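You operate a simulated robot arm through the tools that you are given. There is no shell and no other tool.

You are at the controls of a simulated robot arm. One attempt, no reset.

JOB
Switch on lamp two, spot it, tilt it onto mark three and lock.
Fine: lamp on and focus knob at S first; red-tipped lever down (loose) for the move, up (tight) after; the rest stays.

The check looks at the end state, three seconds after you hand in, the way a careful person would. Anything else that was tipped, shoved, dropped, spilled or broken makes it a failure.

ROBOT AND FRAMES
A 6-joint arm with a two-finger gripper, fixed in place. Base frame: the origin is on the floor under the middle of its stand, x ahead of it, y to its left, z up; the work surface is at about z = 850. Lengths are in mm, angles in degrees, forces in N, time in s.
It reaches about 1637 mm from its shoulder. Its first joint turns from -166.0 to 166.0 degrees. Payload 3.43 kg.
Tool frame: the origin (TCP) lies between the finger pads and is the grasp point; the fingertips stand 20 mm ahead of it; z points along the fingers, y is the line along which they close. The gripper opens to 190 mm; its body begins 248 mm behind the TCP.
Orientation is told as [roll, pitch, yaw] about the base's x, y, z axes, in that order, counted from this pose: with the fingers straight down and closing along the base's y, the tool's x points along the base's -x, its y along +y and its z along -z.

CONTROLS
- The arm moves only by the tool play_rows. Its argument "increments" is a list of rows, each a list of 3 entries, a list of its own where there are three numbers: the turn, a rotation vector about the base's x, y, z in units of 8 degrees (1.0 is 8 degrees), then the shift along the base's x, y, z in units of 40 mm (1.0 is 40 mm), then the finger opening in mm, from 0 to 190. In form: [[[wx, wy, wz], [dx, dy, dz], grip], ...]. A call has 1 to 20 rows; each row shifts and turns the commanded pose from where the row before left it. A call with a number of a shift or a turn outside -1 to 1 is refused whole. Rows are played at 5 a second. More than 50 mm and 8.6 degrees between two rows, or a gripper value outside its range, and nothing of the call is played. A pose out of reach is approached as far as the arm can. The call stops where the force on the tool passes 50 N (or 10 N more than at its start, if that is more) or the arm is blocked; 0.2 s more then pass. Each finger travels about 45 mm/s and halts on what it meets, pressing with about 39 N; the grip force reading is that of the motor and also rises with nothing between the fingers. The clock runs only during rows and for 0.2 s after the last one: add rows that do not move to give the fingers time. The reply holds the time, the measured pose of the TCP, the force on the tool along the base axes, the opening and the grip force, in the units named above and with some noise, with the torque about the TCP (base axes, N m) and any sound that the robot's microphone picked up.
- Cameras (640 x 400 px; columns grow to the right, rows downward): "scene" is fixed at [51.3, -641.3, 1724.2]; the picture's right is [0.60, -0.80, 0.00], its down [-0.32, -0.24, -0.92] and it looks along [0.73, 0.55, -0.40] (base axes); focal length 350 px, centre (320, 200). "wrist" rides on the gripper at [70, -8, -288] in the tool frame; the picture's right is [0.12, 0.99, 0.00], its down [-0.96, 0.12, -0.25] and it looks along [-0.24, 0.03, 0.97] (tool axes); focal length 261 px, centre (320, 200). There is no depth. A picture from a camera that has moved, and an enlarged one, comes with that camera's place and axes in the base frame and with its lens. The place of the scene camera against the robot may be out by one fixed shift of up to 12 mm in any direction.
- grab_frame(camera): a new picture of that camera. The clock stands still meanwhile.
- move_column(by): slides the trunk up (or, below 0, down) by that many mm; the arm rides with it, the base frame stays. It gives what a move gives, with no picture.
- zoom(camera, box): a new picture of the part [left, top, right, bottom] of that camera's present view, enlarged. The clock stands still meanwhile.
- sign_off(): hands the job in; it is judged then, once.

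Nothing tells you positions but the pictures and the camera data. Unless the task says otherwise, let go and move clear before handing in.

The tools are called after ">>>" as name(argument=value, ...) on one line, values as JSON. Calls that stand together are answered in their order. play_rows: Moves the arm, as the interface text tells. Its arguments: {"type":"object","properties":{"increments":{"type":"array"}},"required":["increments"]} The other tools are called the same way: move_column (by) moves the trunk up or down; grab_frame (camera) takes a picture; zoom (camera, box) takes an enlarged picture of a part of a camera's view; sign_off () hands the job in.

At the start:

```text
t: 0.0
tool_pos: [561.1, 181.8, 1416.1]
orientation: [0.1, -0.3, 0.0]
force: [0.0, 0.4, -0.3]
moment: [0.0, -0.02, 0.02]
width: 190.3
grasp_force: 0.1
trunk travel left (down, up): [-240.0, 0.0]
```

scene: 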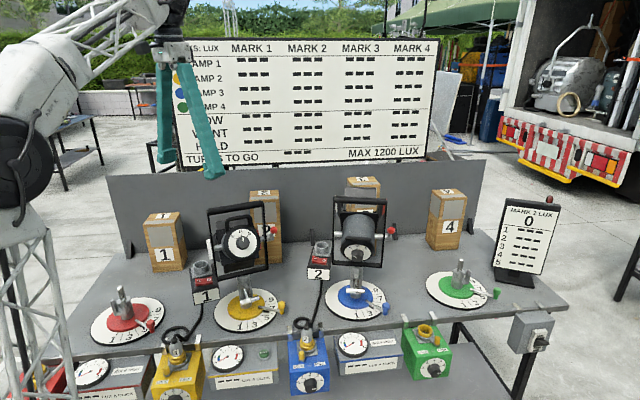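
wrist: 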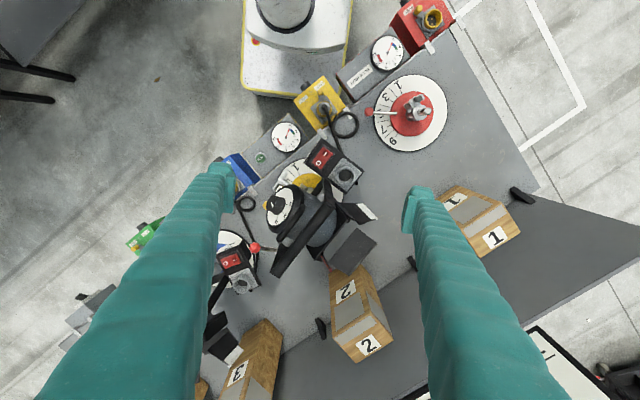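

I see a bench with four stands (red, yellow, blue, green), two of them carrying lamps, a board of mark readings behind and switch boxes 1 and 2. I'll zoom in on the details before moving anything.

>>> zoom(camera="scene", box=[280, 170, 440, 330])

>>> zoom(camera="scene", box=[160, 180, 320, 340])

>>> zoom(camera="scene", box=[160, 30, 450, 175])

>>> zoom(camera="scene", box=[420, 180, 580, 360])

>>> zoom(camera="scene", box=[60, 280, 480, 400])

```text
2.50 times, centred on (360, 250) of scene
camera zoom: at [51.3, -641.3, 1724.2], right [0.6, -0.8, 0.0], down [-0.32, -0.24, -0.92], along [0.73, 0.55, -0.4], focal length 874 px, centre (220, 75)
```

zoom: 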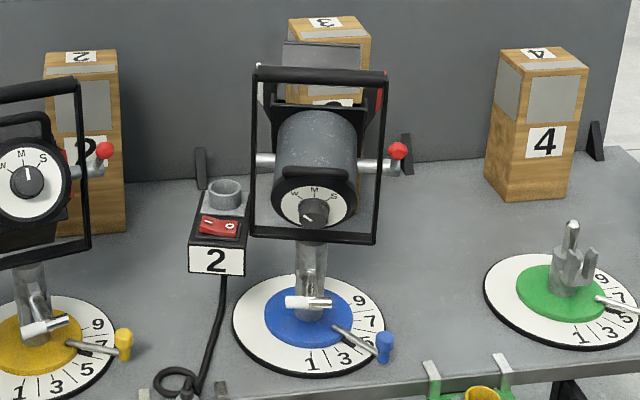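

```text
2.50 times, centred on (240, 260) of scene
camera zoom: at [51.3, -641.3, 1724.2], right [0.6, -0.8, 0.0], down [-0.32, -0.24, -0.92], along [0.73, 0.55, -0.4], focal length 874 px, centre (520, 50)
```

zoom: 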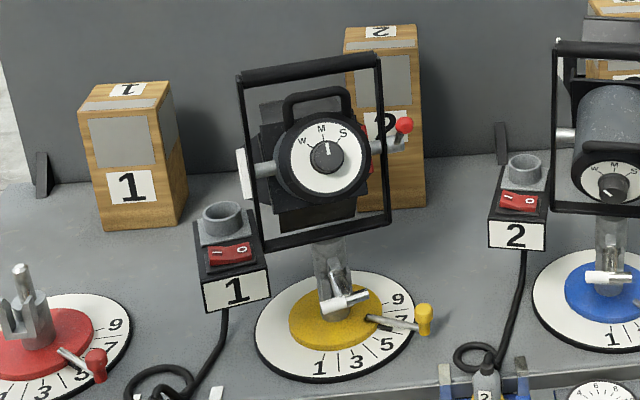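

```text
2.21 times, centred on (305, 102) of scene
camera zoom: at [51.3, -641.3, 1724.2], right [0.6, -0.8, 0.0], down [-0.32, -0.24, -0.92], along [0.73, 0.55, -0.4], focal length 772 px, centre (353, 415)
```

zoom: 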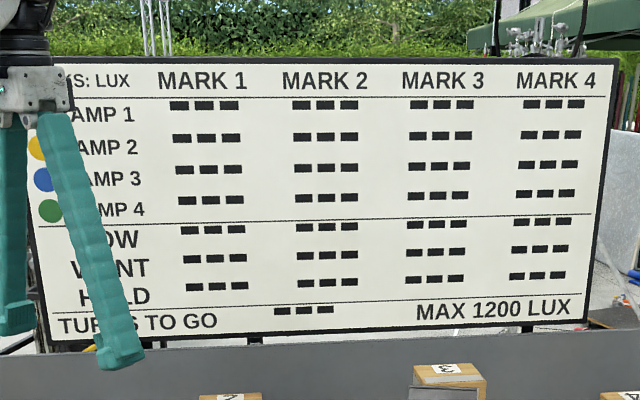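

```text
2.22 times, centred on (500, 270) of scene
camera zoom: at [51.3, -641.3, 1724.2], right [0.6, -0.8, 0.0], down [-0.32, -0.24, -0.92], along [0.73, 0.55, -0.4], focal length 777 px, centre (-80, 44)
```

zoom: 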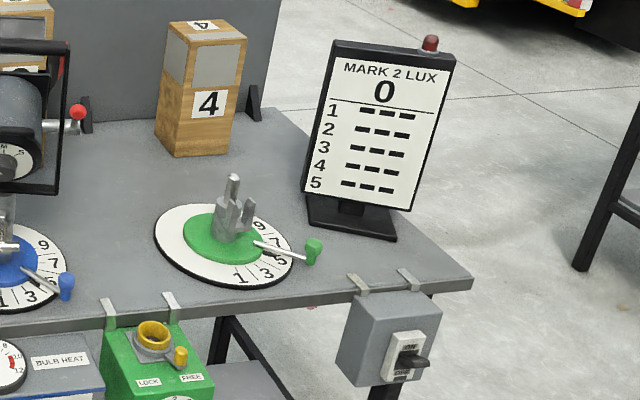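

```text
1.52 times, centred on (270, 340) of scene
camera zoom: at [51.3, -641.3, 1724.2], right [0.6, -0.8, 0.0], down [-0.32, -0.24, -0.92], along [0.73, 0.55, -0.4], focal length 533 px, centre (396, -13)
```

zoom: 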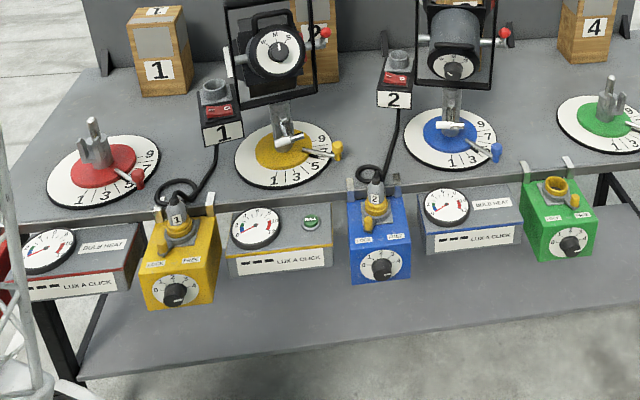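

The switch box and cable marked 2 seem to belong to the lamp on the blue stand, which faces block 3. I'll zoom in closer to confirm this and to see the knob, the lever and the switch.

>>> zoom(camera="scene", box=[328, 180, 408, 230])

>>> zoom(camera="scene", box=[328, 220, 408, 270])

>>> zoom(camera="scene", box=[290, 235, 370, 285])

>>> zoom(camera="scene", box=[330, 265, 410, 325])

>>> zoom(camera="wrist", box=[200, 130, 400, 300])

>>> zoom(camera="scene", box=[150, 310, 330, 400])

```text
8.00 times, centred on (368, 205) of scene
camera zoom: at [51.3, -641.3, 1724.2], right [0.6, -0.8, 0.0], down [-0.32, -0.24, -0.92], along [0.73, 0.55, -0.4], focal length 2797 px, centre (-64, 160)
```

zoom: 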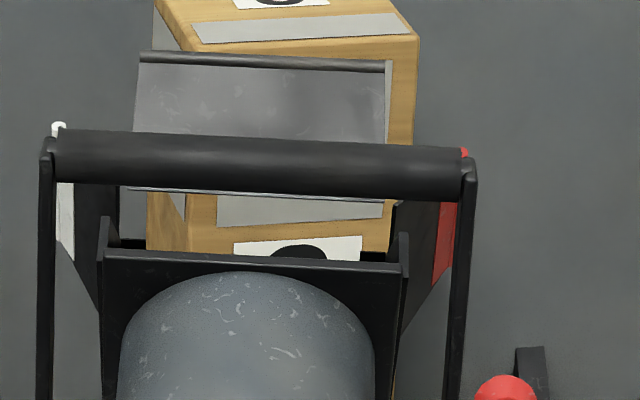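

```text
8.00 times, centred on (368, 245) of scene
camera zoom: at [51.3, -641.3, 1724.2], right [0.6, -0.8, 0.0], down [-0.32, -0.24, -0.92], along [0.73, 0.55, -0.4], focal length 2797 px, centre (-64, -160)
```

zoom: 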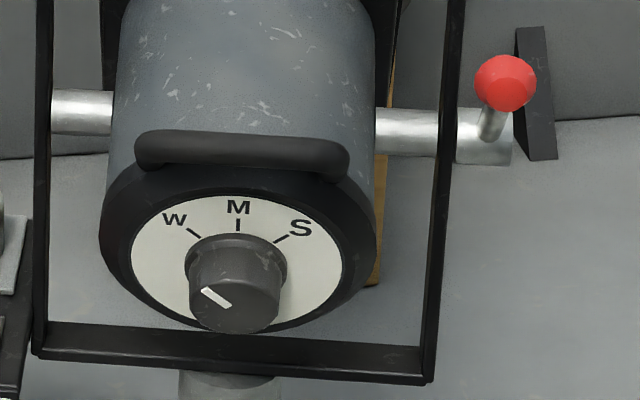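

```text
8.00 times, centred on (330, 260) of scene
camera zoom: at [51.3, -641.3, 1724.2], right [0.6, -0.8, 0.0], down [-0.32, -0.24, -0.92], along [0.73, 0.55, -0.4], focal length 2797 px, centre (240, -280)
```

zoom: 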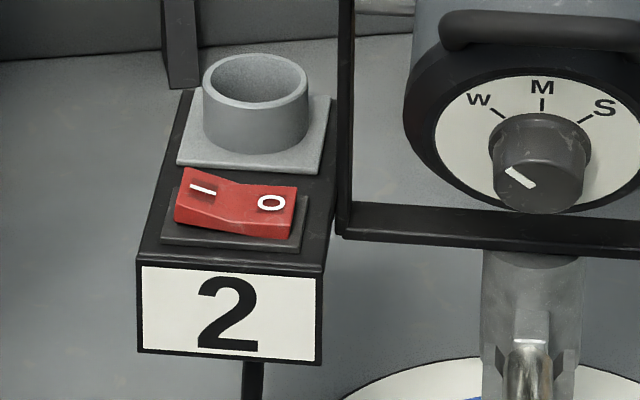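

```text
6.67 times, centred on (370, 295) of scene
camera zoom: at [51.3, -641.3, 1724.2], right [0.6, -0.8, 0.0], down [-0.32, -0.24, -0.92], along [0.73, 0.55, -0.4], focal length 2331 px, centre (-13, -433)
```

zoom: 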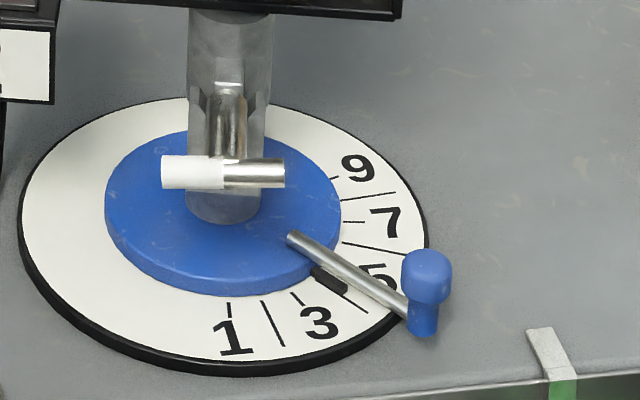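

```text
2.35 times, centred on (300, 215) of wrist
camera zoom: at [489.7, 172.5, 1703.7], right [-0.12, 0.99, 0.0], down [0.96, 0.12, 0.25], along [0.25, 0.03, -0.97], focal length 613 px, centre (367, 165)
```

zoom: 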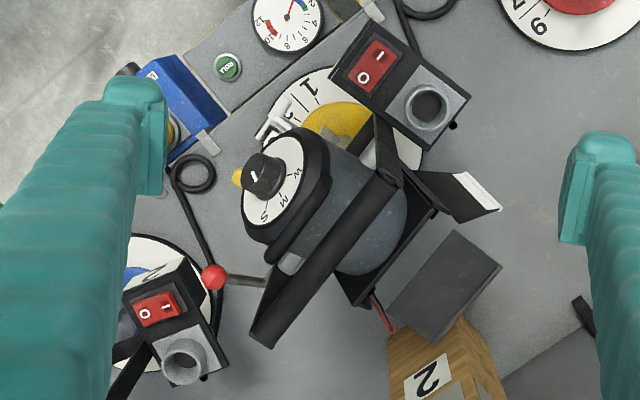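

```text
3.56 times, centred on (240, 355) of scene
camera zoom: at [51.3, -641.3, 1724.2], right [0.6, -0.8, 0.0], down [-0.32, -0.24, -0.92], along [0.73, 0.55, -0.4], focal length 1243 px, centre (604, -351)
```

zoom: 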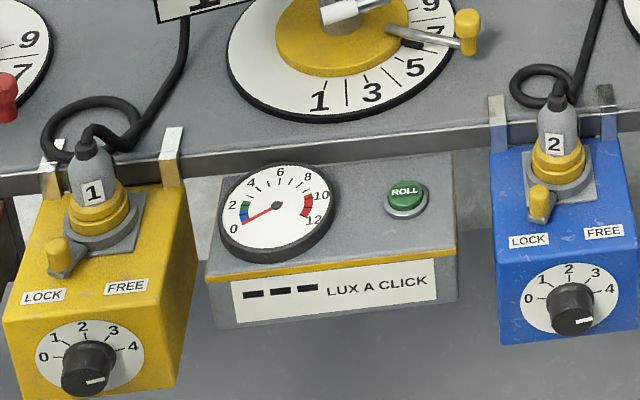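

Lamp two looks like the one on the blue stand, with its knob at W and its switch off. I'll compare the red-tipped levers on both lamps and the rest of the fittings at higher magnification.

>>> zoom(camera="scene", box=[375, 218, 407, 248])

>>> zoom(camera="scene", box=[245, 200, 285, 250])

>>> zoom(camera="scene", box=[320, 170, 400, 240])

>>> zoom(camera="wrist", box=[180, 220, 300, 400])

>>> zoom(camera="scene", box=[195, 190, 285, 270])

>>> zoom(camera="scene", box=[490, 300, 560, 360])

```text
13.33 times, centred on (391, 233) of scene
camera zoom: at [51.3, -641.3, 1724.2], right [0.6, -0.8, 0.0], down [-0.32, -0.24, -0.92], along [0.73, 0.55, -0.4], focal length 4662 px, centre (-627, -240)
```

zoom: 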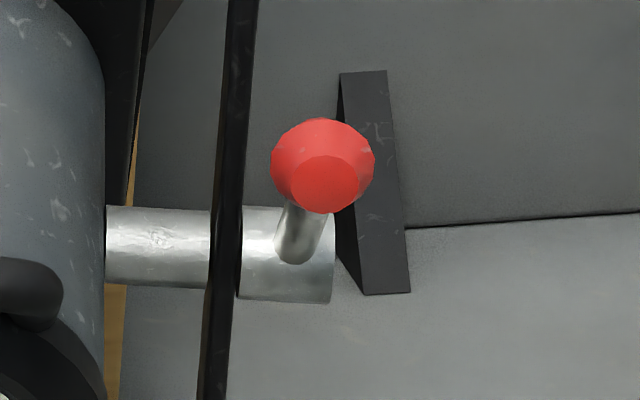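

```text
8.00 times, centred on (265, 225) of scene
camera zoom: at [51.3, -641.3, 1724.2], right [0.6, -0.8, 0.0], down [-0.32, -0.24, -0.92], along [0.73, 0.55, -0.4], focal length 2797 px, centre (760, 0)
```

zoom: 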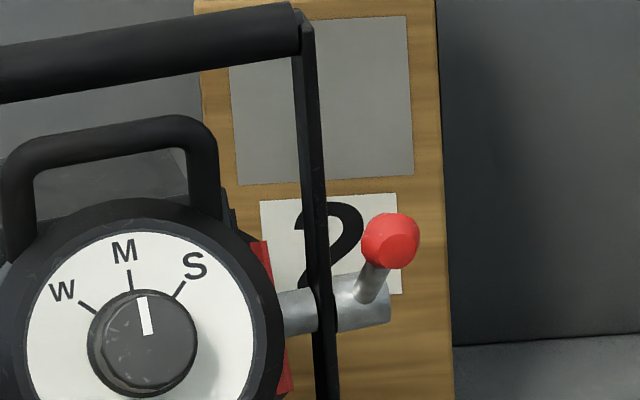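

```text
5.71 times, centred on (360, 205) of scene
camera zoom: at [51.3, -641.3, 1724.2], right [0.6, -0.8, 0.0], down [-0.32, -0.24, -0.92], along [0.73, 0.55, -0.4], focal length 1998 px, centre (91, 171)
```

zoom: 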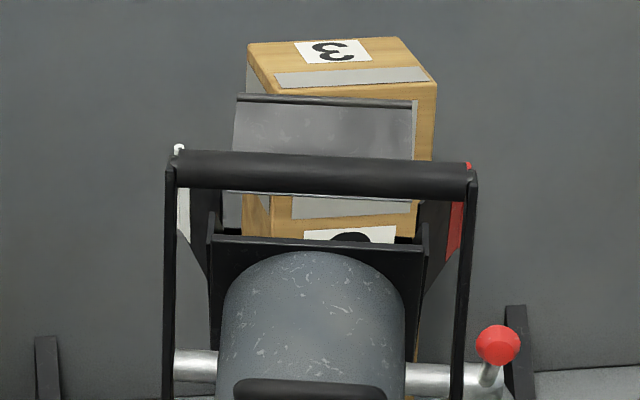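

```text
2.22 times, centred on (240, 310) of wrist
camera zoom: at [489.7, 172.5, 1703.7], right [-0.12, 0.99, 0.0], down [0.96, 0.12, 0.25], along [0.25, 0.03, -0.97], focal length 579 px, centre (498, -44)
```

zoom: 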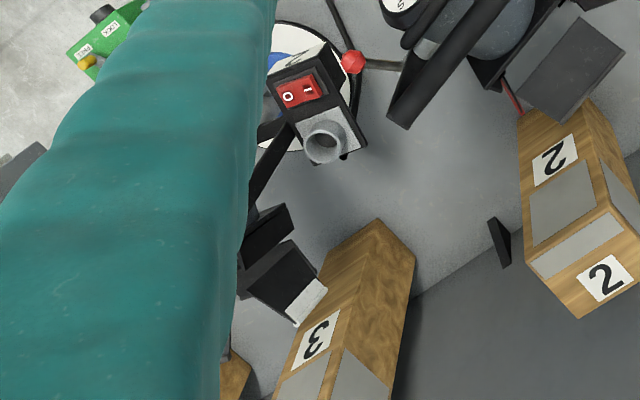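

```text
5.00 times, centred on (240, 230) of scene
camera zoom: at [51.3, -641.3, 1724.2], right [0.6, -0.8, 0.0], down [-0.32, -0.24, -0.92], along [0.73, 0.55, -0.4], focal length 1748 px, centre (720, 50)
```

zoom: 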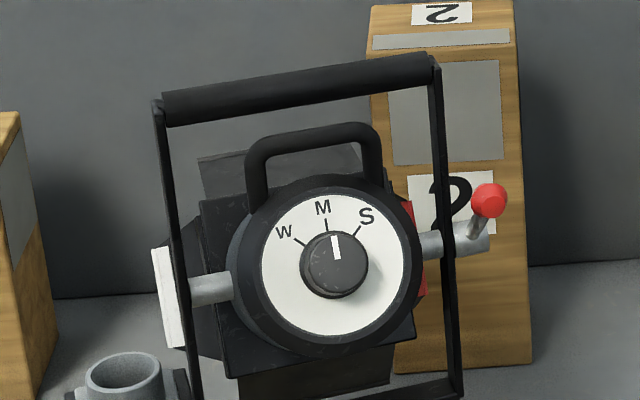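

```text
6.67 times, centred on (525, 330) of scene
camera zoom: at [51.3, -641.3, 1724.2], right [0.6, -0.8, 0.0], down [-0.32, -0.24, -0.92], along [0.73, 0.55, -0.4], focal length 2331 px, centre (-1047, -667)
```

zoom: 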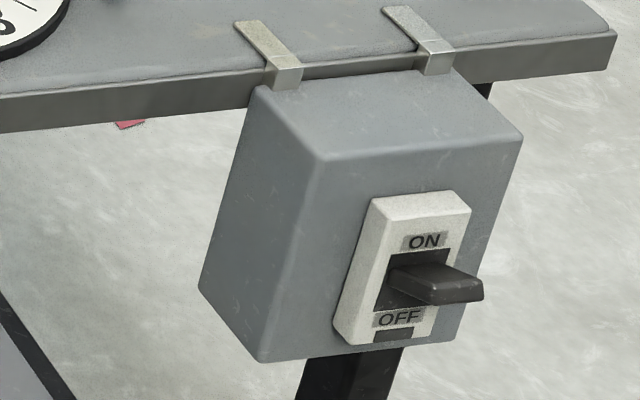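

Lamp two is on the blue stand: knob at W, tilted upwards, rocker at O. I'll move the open gripper at a safe height to the operator's side of it, turning the tool 45° so that the wrist camera can look along the bench normal.

>>> play_rows(increments=[[[0, 0, 0.433], [0.502, -0.844, 0], 190], [[0, 0, 0.433], [0.502, -0.844, 0], 190], [[0, 0, 0.433], [0.502, -0.844, 0], 190], [[0, 0, 0.433], [0.502, -0.844, 0], 190], [[0, 0, 0.433], [0.502, -0.844, 0], 190], [[0, 0, 0.433], [0.502, -0.844, 0], 190], [[0, 0, 0.433], [0.502, -0.844, 0], 190], [[0, 0, 0.433], [0.502, -0.844, 0], 190], [[0, 0, 0.433], [0.502, -0.844, 0], 190], [[0, 0, 0.433], [0.502, -0.844, 0], 190], [[0, 0, 0.433], [0.502, -0.844, 0], 190], [[0, 0, 0.433], [0.502, -0.844, 0], 190], [[0, 0, 0.433], [0.502, -0.844, 0], 190]])

```text
t: 2.8
tool_pos: [792.7, -249.1, 1342.1]
orientation: [-0.3, -0.4, 45.1]
force: [-1.4, -0.1, 1.0]
moment: [-0.08, -0.08, 0.01]
width: 189.9
grasp_force: 0.0
out of reach, approached as far as the arm can: row 4, 5, 6, 7, 8, 9, 10, 11, 12, 13
trunk travel left (down, up): [-240.0, 0.0]
```

The arm got as far as about (793, -249, 1342); the commanded height was out of reach. I'll look from both cameras.

>>> grab_frame(camera="wrist")

>>> grab_frame(camera="scene")

```text
taken
camera wrist: at [748.3, -306.8, 1628.3], right [-0.79, 0.62, -0.01], down [0.6, 0.76, 0.25], along [0.16, 0.2, -0.97], focal length 261 px, centre (320, 200)
```

wrist: 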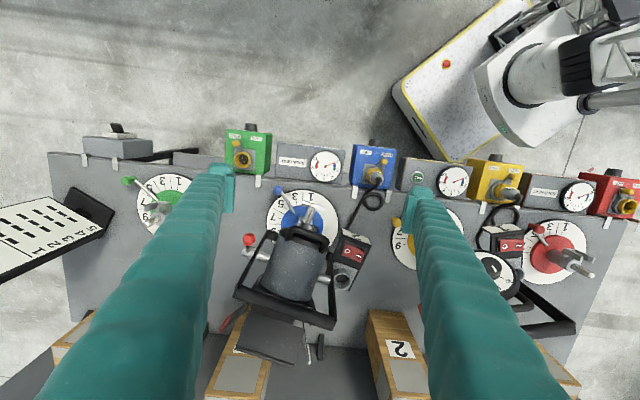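

```text
taken
```

scene: 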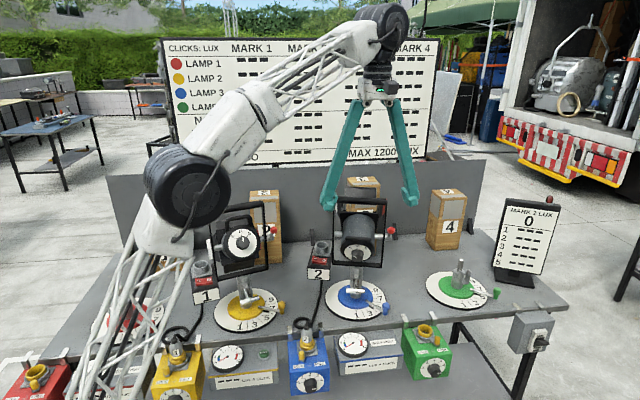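

The wrist view shows the blue-stand lamp well. I'll zoom into it to locate the lever, knob, rocker and block 3 precisely.

>>> zoom(camera="wrist", box=[220, 180, 380, 280])

>>> zoom(camera="wrist", box=[200, 270, 360, 370])

>>> zoom(camera="wrist", box=[300, 200, 400, 300])

>>> zoom(camera="scene", box=[295, 170, 415, 290])

```text
4.00 times, centred on (300, 230) of wrist
camera zoom: at [748.3, -306.8, 1628.3], right [-0.79, 0.62, -0.01], down [0.6, 0.76, 0.25], along [0.16, 0.2, -0.97], focal length 1043 px, centre (400, 80)
```

zoom: 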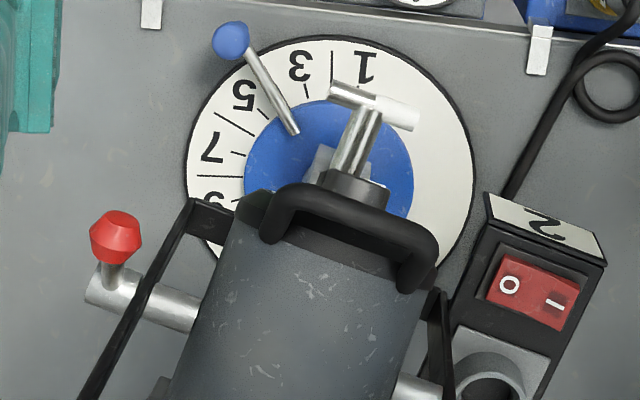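

```text
4.00 times, centred on (280, 320) of wrist
camera zoom: at [748.3, -306.8, 1628.3], right [-0.79, 0.62, -0.01], down [0.6, 0.76, 0.25], along [0.16, 0.2, -0.97], focal length 1043 px, centre (480, -280)
```

zoom: 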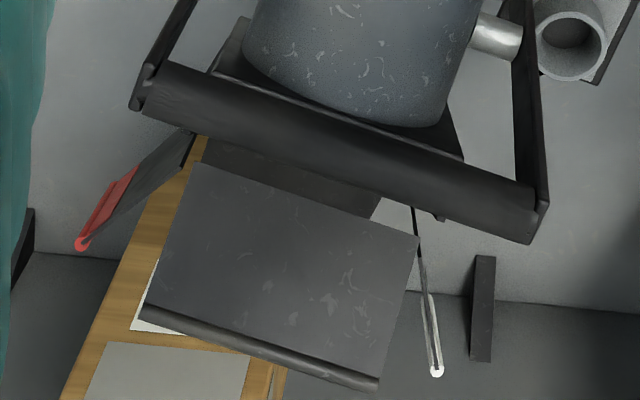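

```text
4.00 times, centred on (350, 250) of wrist
camera zoom: at [748.3, -306.8, 1628.3], right [-0.79, 0.62, -0.01], down [0.6, 0.76, 0.25], along [0.16, 0.2, -0.97], focal length 1043 px, centre (200, 0)
```

zoom: 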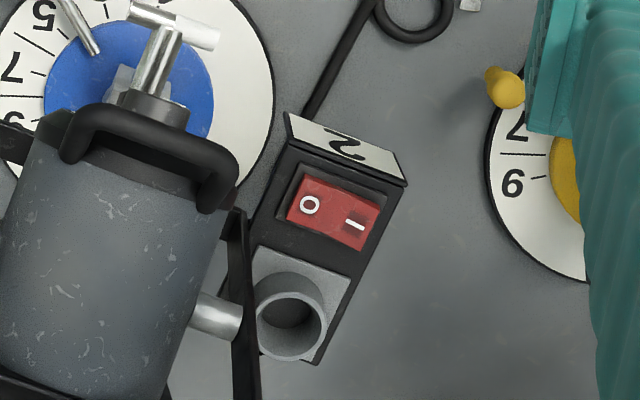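

```text
3.33 times, centred on (355, 230) of scene
camera zoom: at [51.3, -641.3, 1724.2], right [0.6, -0.8, 0.0], down [-0.32, -0.24, -0.92], along [0.73, 0.55, -0.4], focal length 1166 px, centre (203, 100)
```

zoom: 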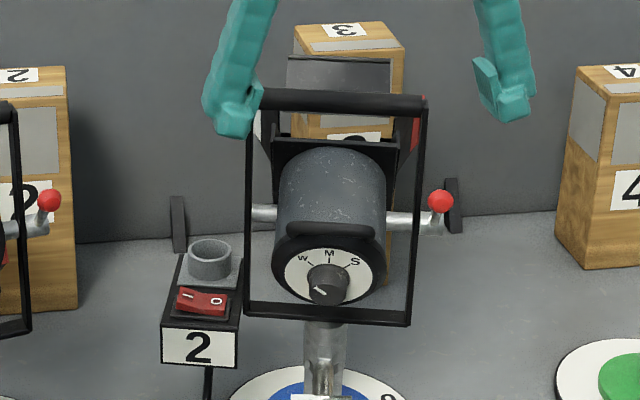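

The lever of lamp two points back and up at about 45°, the same as on lamp one, so I take that as tight. The lamp faces roughly azimuth 33° with its axle at about (960, -127, 1140). Next I'll examine the mark blocks to find the target's height.

>>> zoom(camera="scene", box=[415, 180, 485, 260])

>>> zoom(camera="scene", box=[330, 165, 400, 225])

>>> zoom(camera="wrist", box=[190, 300, 350, 400])

>>> zoom(camera="wrist", box=[340, 290, 460, 400])

```text
5.00 times, centred on (450, 220) of scene
camera zoom: at [51.3, -641.3, 1724.2], right [0.6, -0.8, 0.0], down [-0.32, -0.24, -0.92], along [0.73, 0.55, -0.4], focal length 1748 px, centre (-330, 100)
```

zoom: 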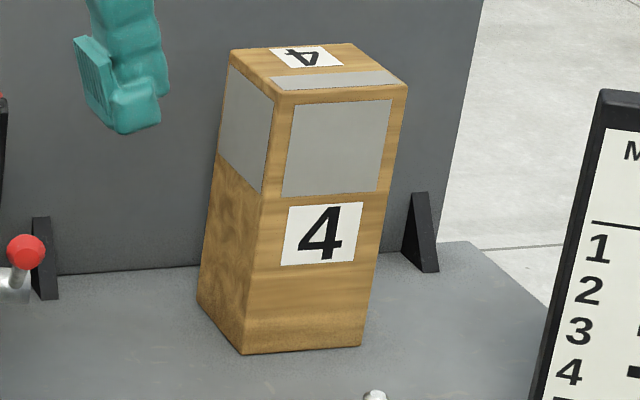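

```text
6.67 times, centred on (365, 195) of scene
camera zoom: at [51.3, -641.3, 1724.2], right [0.6, -0.8, 0.0], down [-0.32, -0.24, -0.92], along [0.73, 0.55, -0.4], focal length 2331 px, centre (20, 233)
```

zoom: 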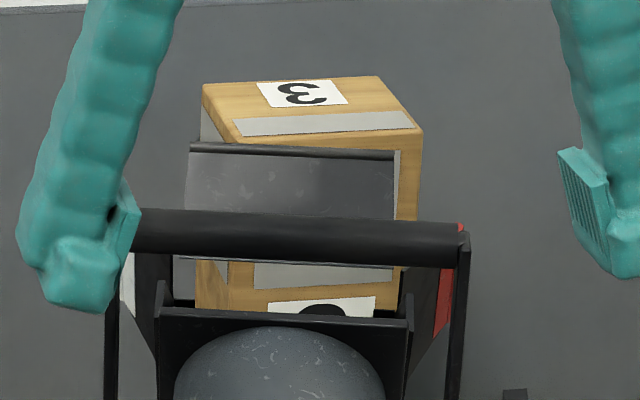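

```text
4.00 times, centred on (270, 350) of wrist
camera zoom: at [748.3, -306.8, 1628.3], right [-0.79, 0.62, -0.01], down [0.6, 0.76, 0.25], along [0.16, 0.2, -0.97], focal length 1043 px, centre (520, -400)
```

zoom: 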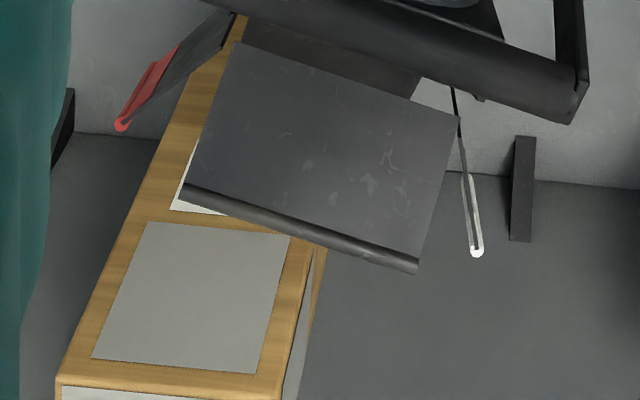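

```text
3.64 times, centred on (400, 345) of wrist
camera zoom: at [748.3, -306.8, 1628.3], right [-0.79, 0.62, -0.01], down [0.6, 0.76, 0.25], along [0.16, 0.2, -0.97], focal length 948 px, centre (29, -327)
```

zoom: 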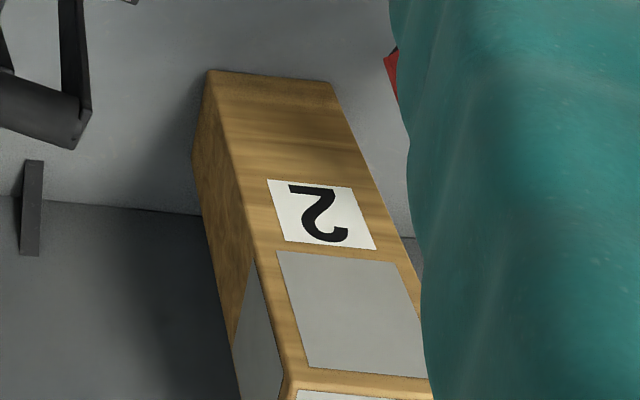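

I have estimates for everything I need on lamp two. Next I'll line the tool up with the lamp's own heading (yaw about 31.5°) and move above switch box 2, staying over the yoke tops, to refine the rocker position.

>>> play_rows(increments=[[[0, 0, -0.243], [0.215, 0.8, 0], 190], [[0, 0, -0.243], [0.215, 0.8, 0], 190], [[0, 0, -0.243], [0.215, 0.8, 0], 190], [[0, 0, -0.243], [0.215, 0.8, 0], 190], [[0, 0, -0.243], [0.215, 0.8, 0], 190], [[0, 0, -0.243], [0.215, 0.8, 0], 190], [[0, 0, -0.243], [0.215, 0.8, 0], 190]])

>>> grab_frame(camera="wrist")

```text
t: 4.4
tool_pos: [850.3, -26.4, 1335.0]
orientation: [0.0, -0.7, 31.4]
force: [0.5, -0.8, 0.0]
moment: [0.13, -0.02, -0.03]
width: 190.1
grasp_force: 0.0
out of reach, approached as far as the arm can: row 6, 7
trunk travel left (down, up): [-240.0, 0.0]
```

```text
taken
camera wrist: at [792.6, -72.3, 1620.8], right [-0.62, 0.79, 0.0], down [0.76, 0.6, 0.26], along [0.2, 0.16, -0.97], focal length 261 px, centre (320, 200)
```

wrist: 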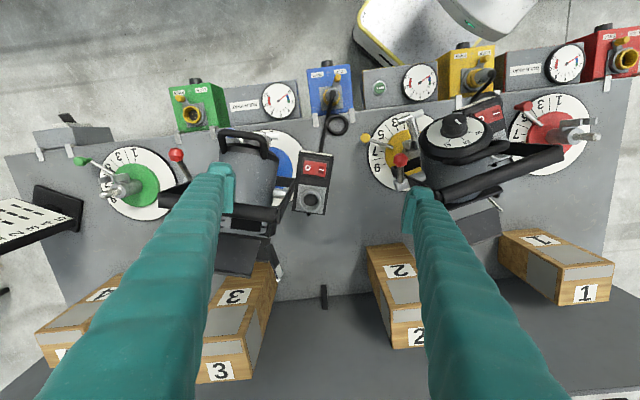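

I'm above switch box 2 now. I'll zoom on the rocker, and I can also see block 3 from here.

>>> zoom(camera="wrist", box=[270, 130, 370, 230])

>>> zoom(camera="wrist", box=[180, 230, 300, 390])

>>> zoom(camera="wrist", box=[150, 110, 310, 220])

```text
4.00 times, centred on (320, 180) of wrist
camera zoom: at [792.6, -72.3, 1620.8], right [-0.62, 0.79, 0.0], down [0.76, 0.6, 0.26], along [0.2, 0.16, -0.97], focal length 1043 px, centre (320, 280)
```

zoom: 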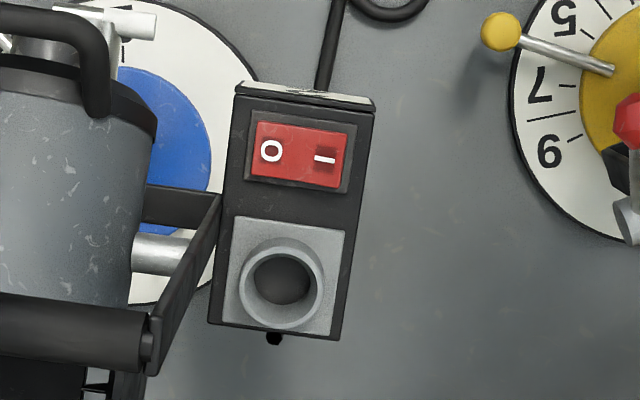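

```text
2.50 times, centred on (240, 310) of wrist
camera zoom: at [792.6, -72.3, 1620.8], right [-0.62, 0.79, 0.0], down [0.76, 0.6, 0.26], along [0.2, 0.16, -0.97], focal length 652 px, centre (520, -75)
```

zoom: 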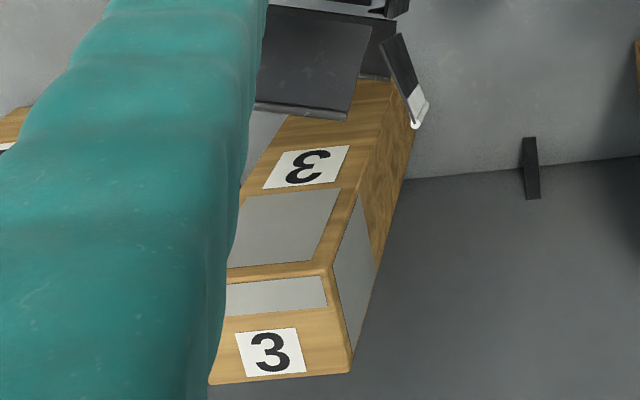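

```text
3.64 times, centred on (230, 165) of wrist
camera zoom: at [792.6, -72.3, 1620.8], right [-0.62, 0.79, 0.0], down [0.76, 0.6, 0.26], along [0.2, 0.16, -0.97], focal length 948 px, centre (647, 327)
```

zoom: 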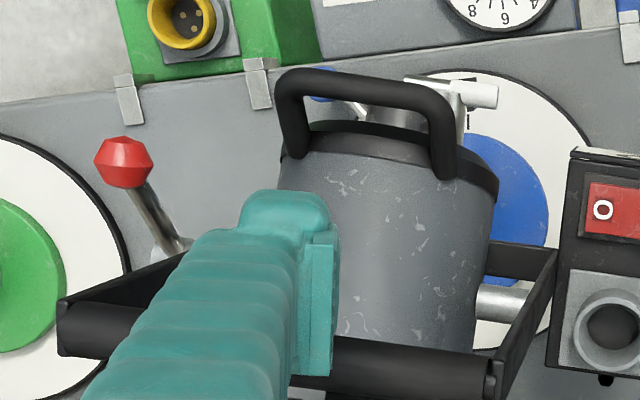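

The rocker's "I" end is at about (855, -18, 1047). I'll narrow the gripper and look at the fingertips' size before pressing.

>>> play_rows(increments=[[[0, 0, 0], [0, 0, 0], 0], [[0, 0, 0], [0, 0, 0], 0], [[0, 0, 0], [0, 0, 0], 0], [[0, 0, 0], [0, 0, 0], 0], [[0, 0, 0], [0, 0, 0], 0], [[0, 0, 0], [0, 0, 0], 0], [[0, 0, 0], [0, 0, 0], 0], [[0, 0, 0], [0, 0, 0], 0], [[0, 0, 0], [0, 0, 0], 0], [[0, 0, 0], [0, 0, 0], 0], [[0, 0, 0], [0, 0, 0], 0], [[0, 0, 0], [0, 0, 0], 0]])

>>> grab_frame(camera="scene")

>>> zoom(camera="scene", box=[260, 120, 380, 220])

>>> grab_frame(camera="wrist")

```text
t: 7.0
tool_pos: [850.6, -27.6, 1334.0]
orientation: [-0.1, -0.7, 31.4]
force: [0.1, 0.1, -0.3]
moment: [-0.01, -0.03, -0.02]
width: 0.1
grasp_force: 33.8
trunk travel left (down, up): [-240.0, 0.0]
```

```text
taken
```

scene: 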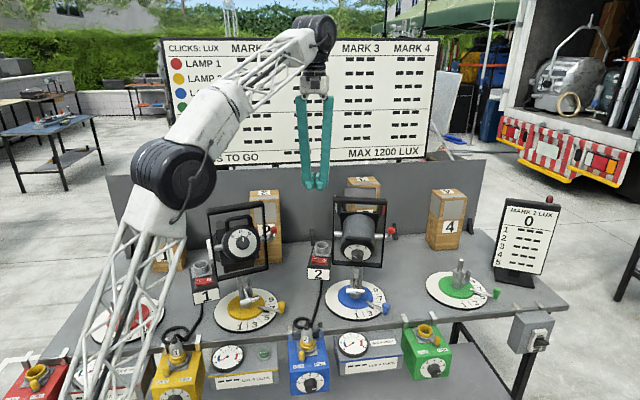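

```text
4.00 times, centred on (320, 170) of scene
camera zoom: at [51.3, -641.3, 1724.2], right [0.6, -0.8, 0.0], down [-0.32, -0.24, -0.92], along [0.73, 0.55, -0.4], focal length 1399 px, centre (320, 320)
```

zoom: 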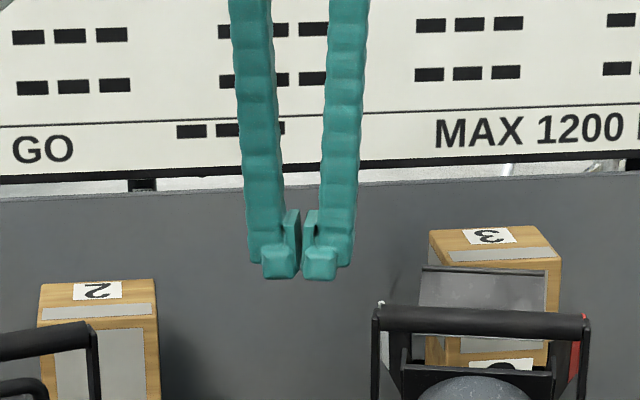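

```text
taken
camera wrist: at [792.6, -72.0, 1620.9], right [-0.62, 0.79, 0.0], down [0.76, 0.6, 0.26], along [0.2, 0.16, -0.97], focal length 261 px, centre (320, 200)
```

wrist: 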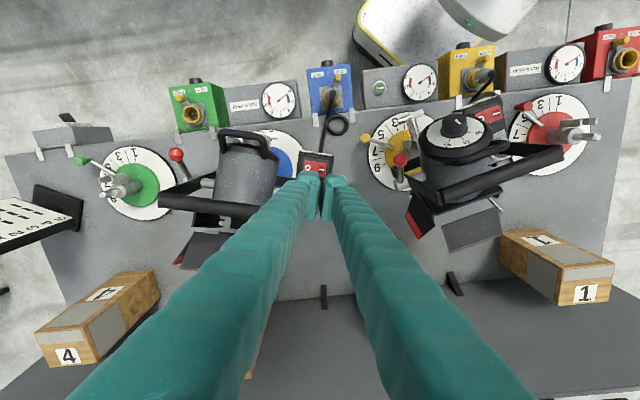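

I'll take a closer look at the fingertip shape from the scene camera.

>>> zoom(camera="scene", box=[290, 160, 340, 195])

>>> zoom(camera="wrist", box=[270, 130, 370, 230])

```text
11.43 times, centred on (315, 178) of scene
camera zoom: at [51.3, -641.3, 1724.2], right [0.6, -0.8, 0.0], down [-0.32, -0.24, -0.92], along [0.73, 0.55, -0.4], focal length 3996 px, centre (377, 457)
```

zoom: 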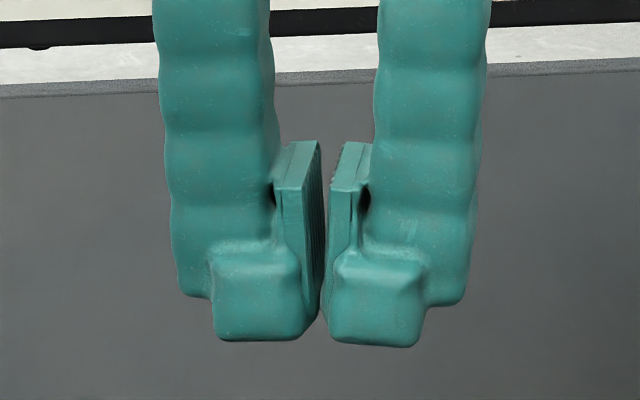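

```text
4.00 times, centred on (320, 180) of wrist
camera zoom: at [792.6, -72.0, 1620.9], right [-0.62, 0.79, 0.0], down [0.76, 0.6, 0.26], along [0.2, 0.16, -0.97], focal length 1043 px, centre (320, 280)
```

zoom: 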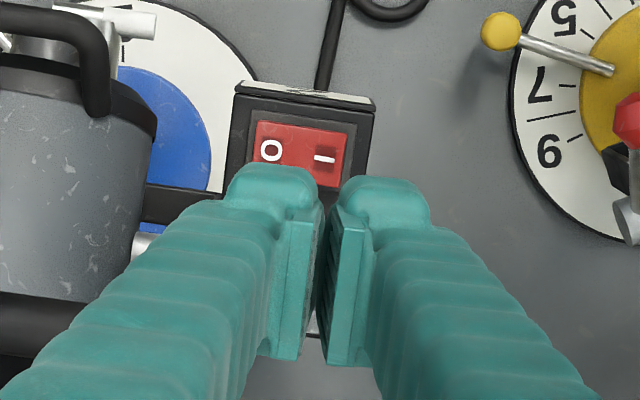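

The closed fingertips are about 57 mm wide in total. I'll lower them closed to just above the "I" half of rocker 2, offset outward so only the "I" side is under a finger.

>>> play_rows(increments=[[[0, 0.0146, 0], [-0.048, 0.071, -0.892], 0], [[0, 0.0146, 0], [-0.048, 0.071, -0.892], 0], [[0, 0.0146, 0], [-0.048, 0.071, -0.892], 0], [[0, 0.0146, 0], [-0.048, 0.071, -0.892], 0], [[0, 0.0146, 0], [-0.048, 0.071, -0.892], 0], [[0, 0.0146, 0], [-0.048, 0.071, -0.892], 0]])

>>> zoom(camera="scene", box=[270, 210, 370, 290])

>>> zoom(camera="wrist", box=[240, 120, 400, 240])

```text
t: 8.4
tool_pos: [840.0, -9.3, 1120.2]
orientation: [0.4, 0.4, 31.4]
force: [-0.6, 0.3, -0.2]
moment: [-0.01, -0.03, -0.01]
width: 0.0
grasp_force: 34.4
trunk travel left (down, up): [-240.0, 0.0]
```

```text
5.00 times, centred on (320, 250) of scene
camera zoom: at [51.3, -641.3, 1724.2], right [0.6, -0.8, 0.0], down [-0.32, -0.24, -0.92], along [0.73, 0.55, -0.4], focal length 1748 px, centre (320, -50)
```

zoom: 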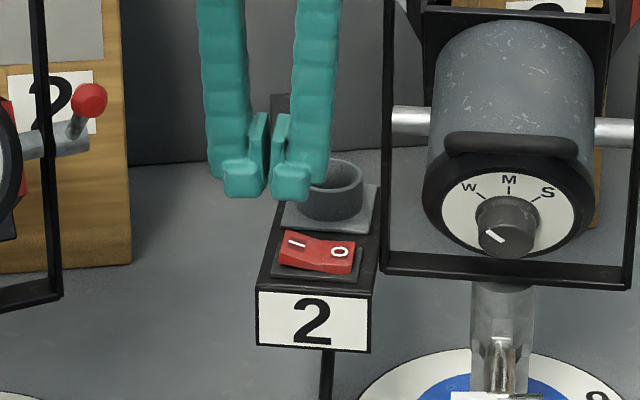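

```text
3.33 times, centred on (320, 180) of wrist
camera zoom: at [788.5, -55.2, 1407.2], right [-0.62, 0.79, 0.01], down [0.76, 0.6, 0.24], along [0.19, 0.16, -0.97], focal length 869 px, centre (320, 267)
```

zoom: 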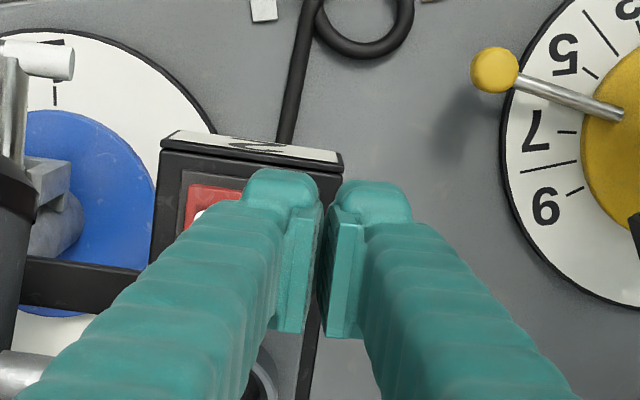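

The right fingertip is lined up over the "I" half. I'll go down the last stretch in small steps, watching force and sound.

>>> play_rows(increments=[[[0, 0, 0], [0, 0, -0.8], 0], [[0, 0, 0], [0, 0, -0.1], 0], [[0, 0, 0], [0, 0, -0.1], 0], [[0, 0, 0], [0, 0, -0.05], 0]])

>>> zoom(camera="scene", box=[290, 230, 350, 280])

```text
t: 9.4
tool_pos: [838.2, -10.5, 1077.2]
orientation: [0.5, 0.3, 31.4]
force: [0.2, 0.5, 0.0]
moment: [0.0, -0.03, -0.01]
width: 0.0
grasp_force: 33.8
trunk travel left (down, up): [-240.0, 0.0]
```

```text
8.00 times, centred on (320, 255) of scene
camera zoom: at [51.3, -641.3, 1724.2], right [0.6, -0.8, 0.0], down [-0.32, -0.24, -0.92], along [0.73, 0.55, -0.4], focal length 2797 px, centre (320, -240)
```

zoom: 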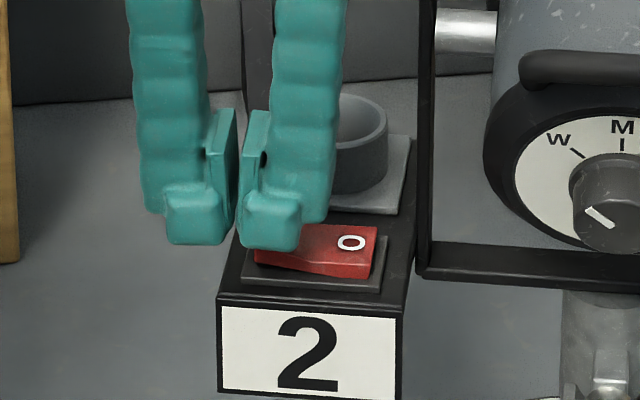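

The fingertip is just above the raised "I" side. Continuing down in 2 mm steps.

>>> play_rows(increments=[[[0, 0, 0], [0, 0, -0.05], 0], [[0, 0, 0], [0, 0, -0.05], 0], [[0, 0, 0], [0, 0, -0.05], 0]])

```text
t: 10.2
tool_pos: [837.8, -10.1, 1072.1]
orientation: [0.5, 0.4, 31.4]
force: [-0.8, 0.3, -0.2]
moment: [0.01, 0.03, 0.0]
width: 0.0
grasp_force: 34.3
trunk travel left (down, up): [-240.0, 0.0]
```

No contact yet, so I'll keep lowering gently.

>>> play_rows(increments=[[[0, 0, 0], [0, 0, -0.05], 0], [[0, 0, 0], [0, 0, -0.05], 0], [[0, 0, 0], [0, 0, -0.05], 0]])

>>> zoom(camera="scene", box=[290, 230, 350, 280])

```text
t: 11.0
tool_pos: [838.2, -10.8, 1066.0]
orientation: [0.5, 0.3, 31.4]
force: [0.1, -0.4, 0.1]
moment: [0.02, -0.03, -0.01]
width: 0.0
grasp_force: 33.3
trunk travel left (down, up): [-240.0, 0.0]
```

```text
8.00 times, centred on (320, 255) of scene
camera zoom: at [51.3, -641.3, 1724.2], right [0.6, -0.8, 0.0], down [-0.32, -0.24, -0.92], along [0.73, 0.55, -0.4], focal length 2797 px, centre (320, -240)
```

zoom: 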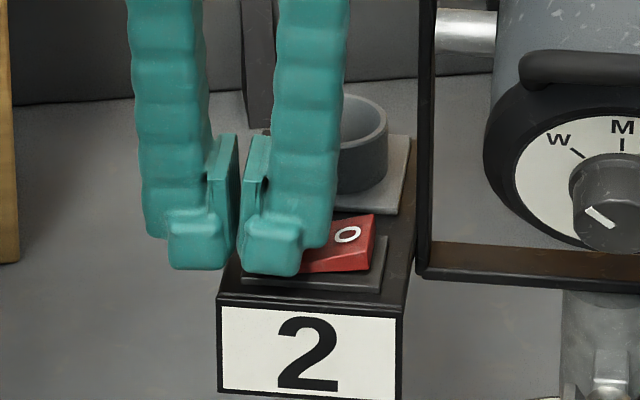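

The rocker seems to have flipped (the O side is raised now) and the yoke is catching light. I'll back off upwards and check.

>>> play_rows(increments=[[[0, 0, 0], [0, 0, 0.5], 0], [[0, 0, 0], [-0.1, 0.15, 0.9], 0], [[0, 0, 0], [-0.1, 0.15, 0.9], 0], [[0, 0, 0], [0, 0, 0.9], 0], [[0, 0, 0], [0, 0, 0.9], 0], [[0, 0, 0], [0, 0, 0.9], 0], [[0, 0, 0], [0, 0, 0.9], 0]])

>>> grab_frame(camera="scene")

>>> zoom(camera="scene", box=[290, 170, 420, 290])

>>> grab_frame(camera="wrist")

```text
t: 12.6
tool_pos: [831.3, 1.5, 1300.5]
orientation: [0.4, 0.4, 31.4]
force: [0.8, -0.2, 0.6]
moment: [0.03, -0.01, 0.02]
width: 0.0
grasp_force: 33.8
trunk travel left (down, up): [-240.0, 0.0]
```

```text
taken
```

scene: 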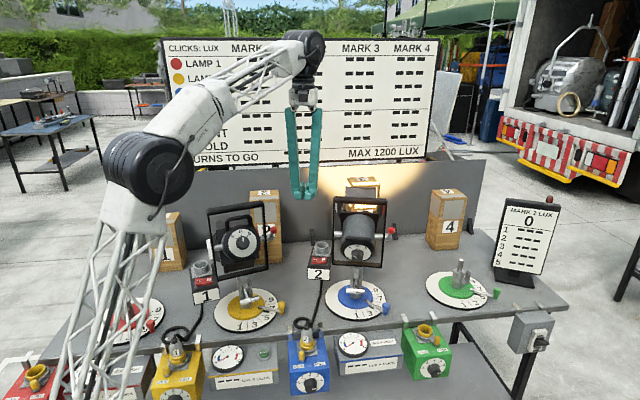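

```text
3.33 times, centred on (355, 230) of scene
camera zoom: at [51.3, -641.3, 1724.2], right [0.6, -0.8, 0.0], down [-0.32, -0.24, -0.92], along [0.73, 0.55, -0.4], focal length 1166 px, centre (203, 100)
```

zoom: 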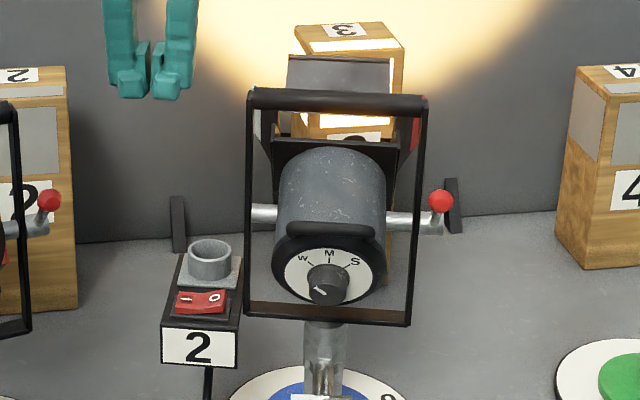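

```text
taken
camera wrist: at [778.6, -43.4, 1588.2], right [-0.62, 0.79, 0.01], down [0.76, 0.6, 0.24], along [0.18, 0.16, -0.97], focal length 261 px, centre (320, 200)
```

wrist: 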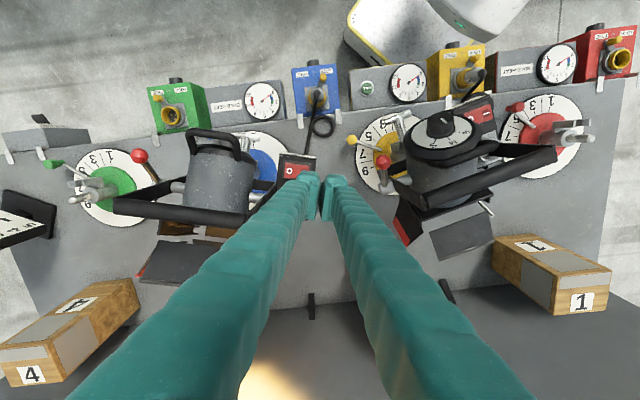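

Lamp two is confirmed: its switch shows I pressed, and a wide beam hits the backboard above mark 3. Next is the focus knob. I'll pull back to the operator's side of the bench and swing the tool towards horizontal, pointing at the lamp's back.

>>> play_rows(increments=[[[0, 0, 0], [-0.347, -0.848, 0], 60], [[0, 0, 0], [-0.347, -0.848, 0], 120], [[0, 0, 0], [-0.347, -0.848, 0], 120], [[0, 0, 0], [-0.347, -0.848, 0], 120], [[0, 0, 0], [-0.347, -0.848, 0], 120], [[0, 0, 0], [-0.347, -0.848, 0], 120], [[0, 0, 0], [-0.347, -0.848, 0], 120], [[0, 0, 0], [-0.347, -0.848, 0], 120]])

>>> grab_frame(camera="scene")

```text
t: 14.4
tool_pos: [720.4, -270.3, 1300.4]
orientation: [0.4, 0.4, 31.4]
force: [0.9, 1.3, 0.2]
moment: [-0.12, 0.07, -0.02]
width: 120.0
grasp_force: 0.0
trunk travel left (down, up): [-240.0, 0.0]
```

```text
taken
```

scene: 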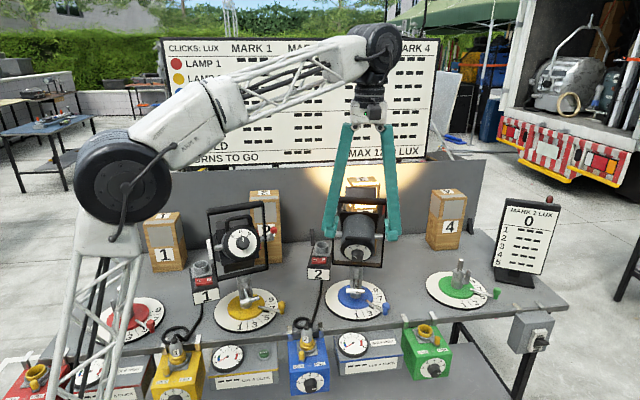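

Now tilting the tool up about the lamp's axle direction, first by 45°, while lowering a little.

>>> play_rows(increments=[[[0.489, -0.8, 0], [0, 0, -0.3], 120], [[0.489, -0.8, 0], [0, 0, -0.3], 120], [[0.489, -0.8, 0], [0, 0, -0.3], 120], [[0.489, -0.8, 0], [0, 0, -0.3], 120], [[0.489, -0.8, 0], [0, 0, -0.3], 120], [[0.489, -0.8, 0], [0, 0, -0.3], 120]])

>>> grab_frame(camera="scene")

>>> grab_frame(camera="wrist")

```text
t: 15.8
tool_pos: [720.2, -270.2, 1230.4]
orientation: [0.4, -44.8, 31.4]
force: [-0.2, 1.5, -1.1]
moment: [-0.06, 0.01, -0.03]
width: 120.1
grasp_force: 0.1
trunk travel left (down, up): [-240.0, 0.0]
```

```text
taken
```

scene: 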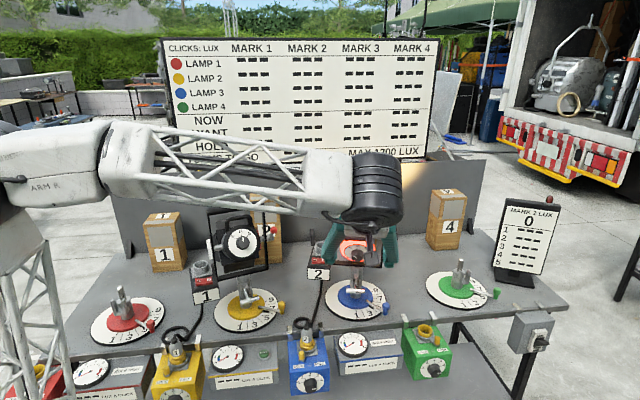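

```text
taken
camera wrist: at [511.2, -410.5, 1384.3], right [-0.59, 0.8, -0.08], down [0.37, 0.36, 0.85], along [0.71, 0.48, -0.51], focal length 261 px, centre (320, 200)
```

wrist: 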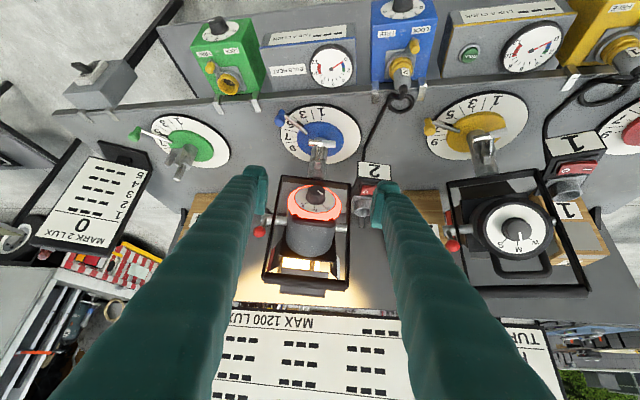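

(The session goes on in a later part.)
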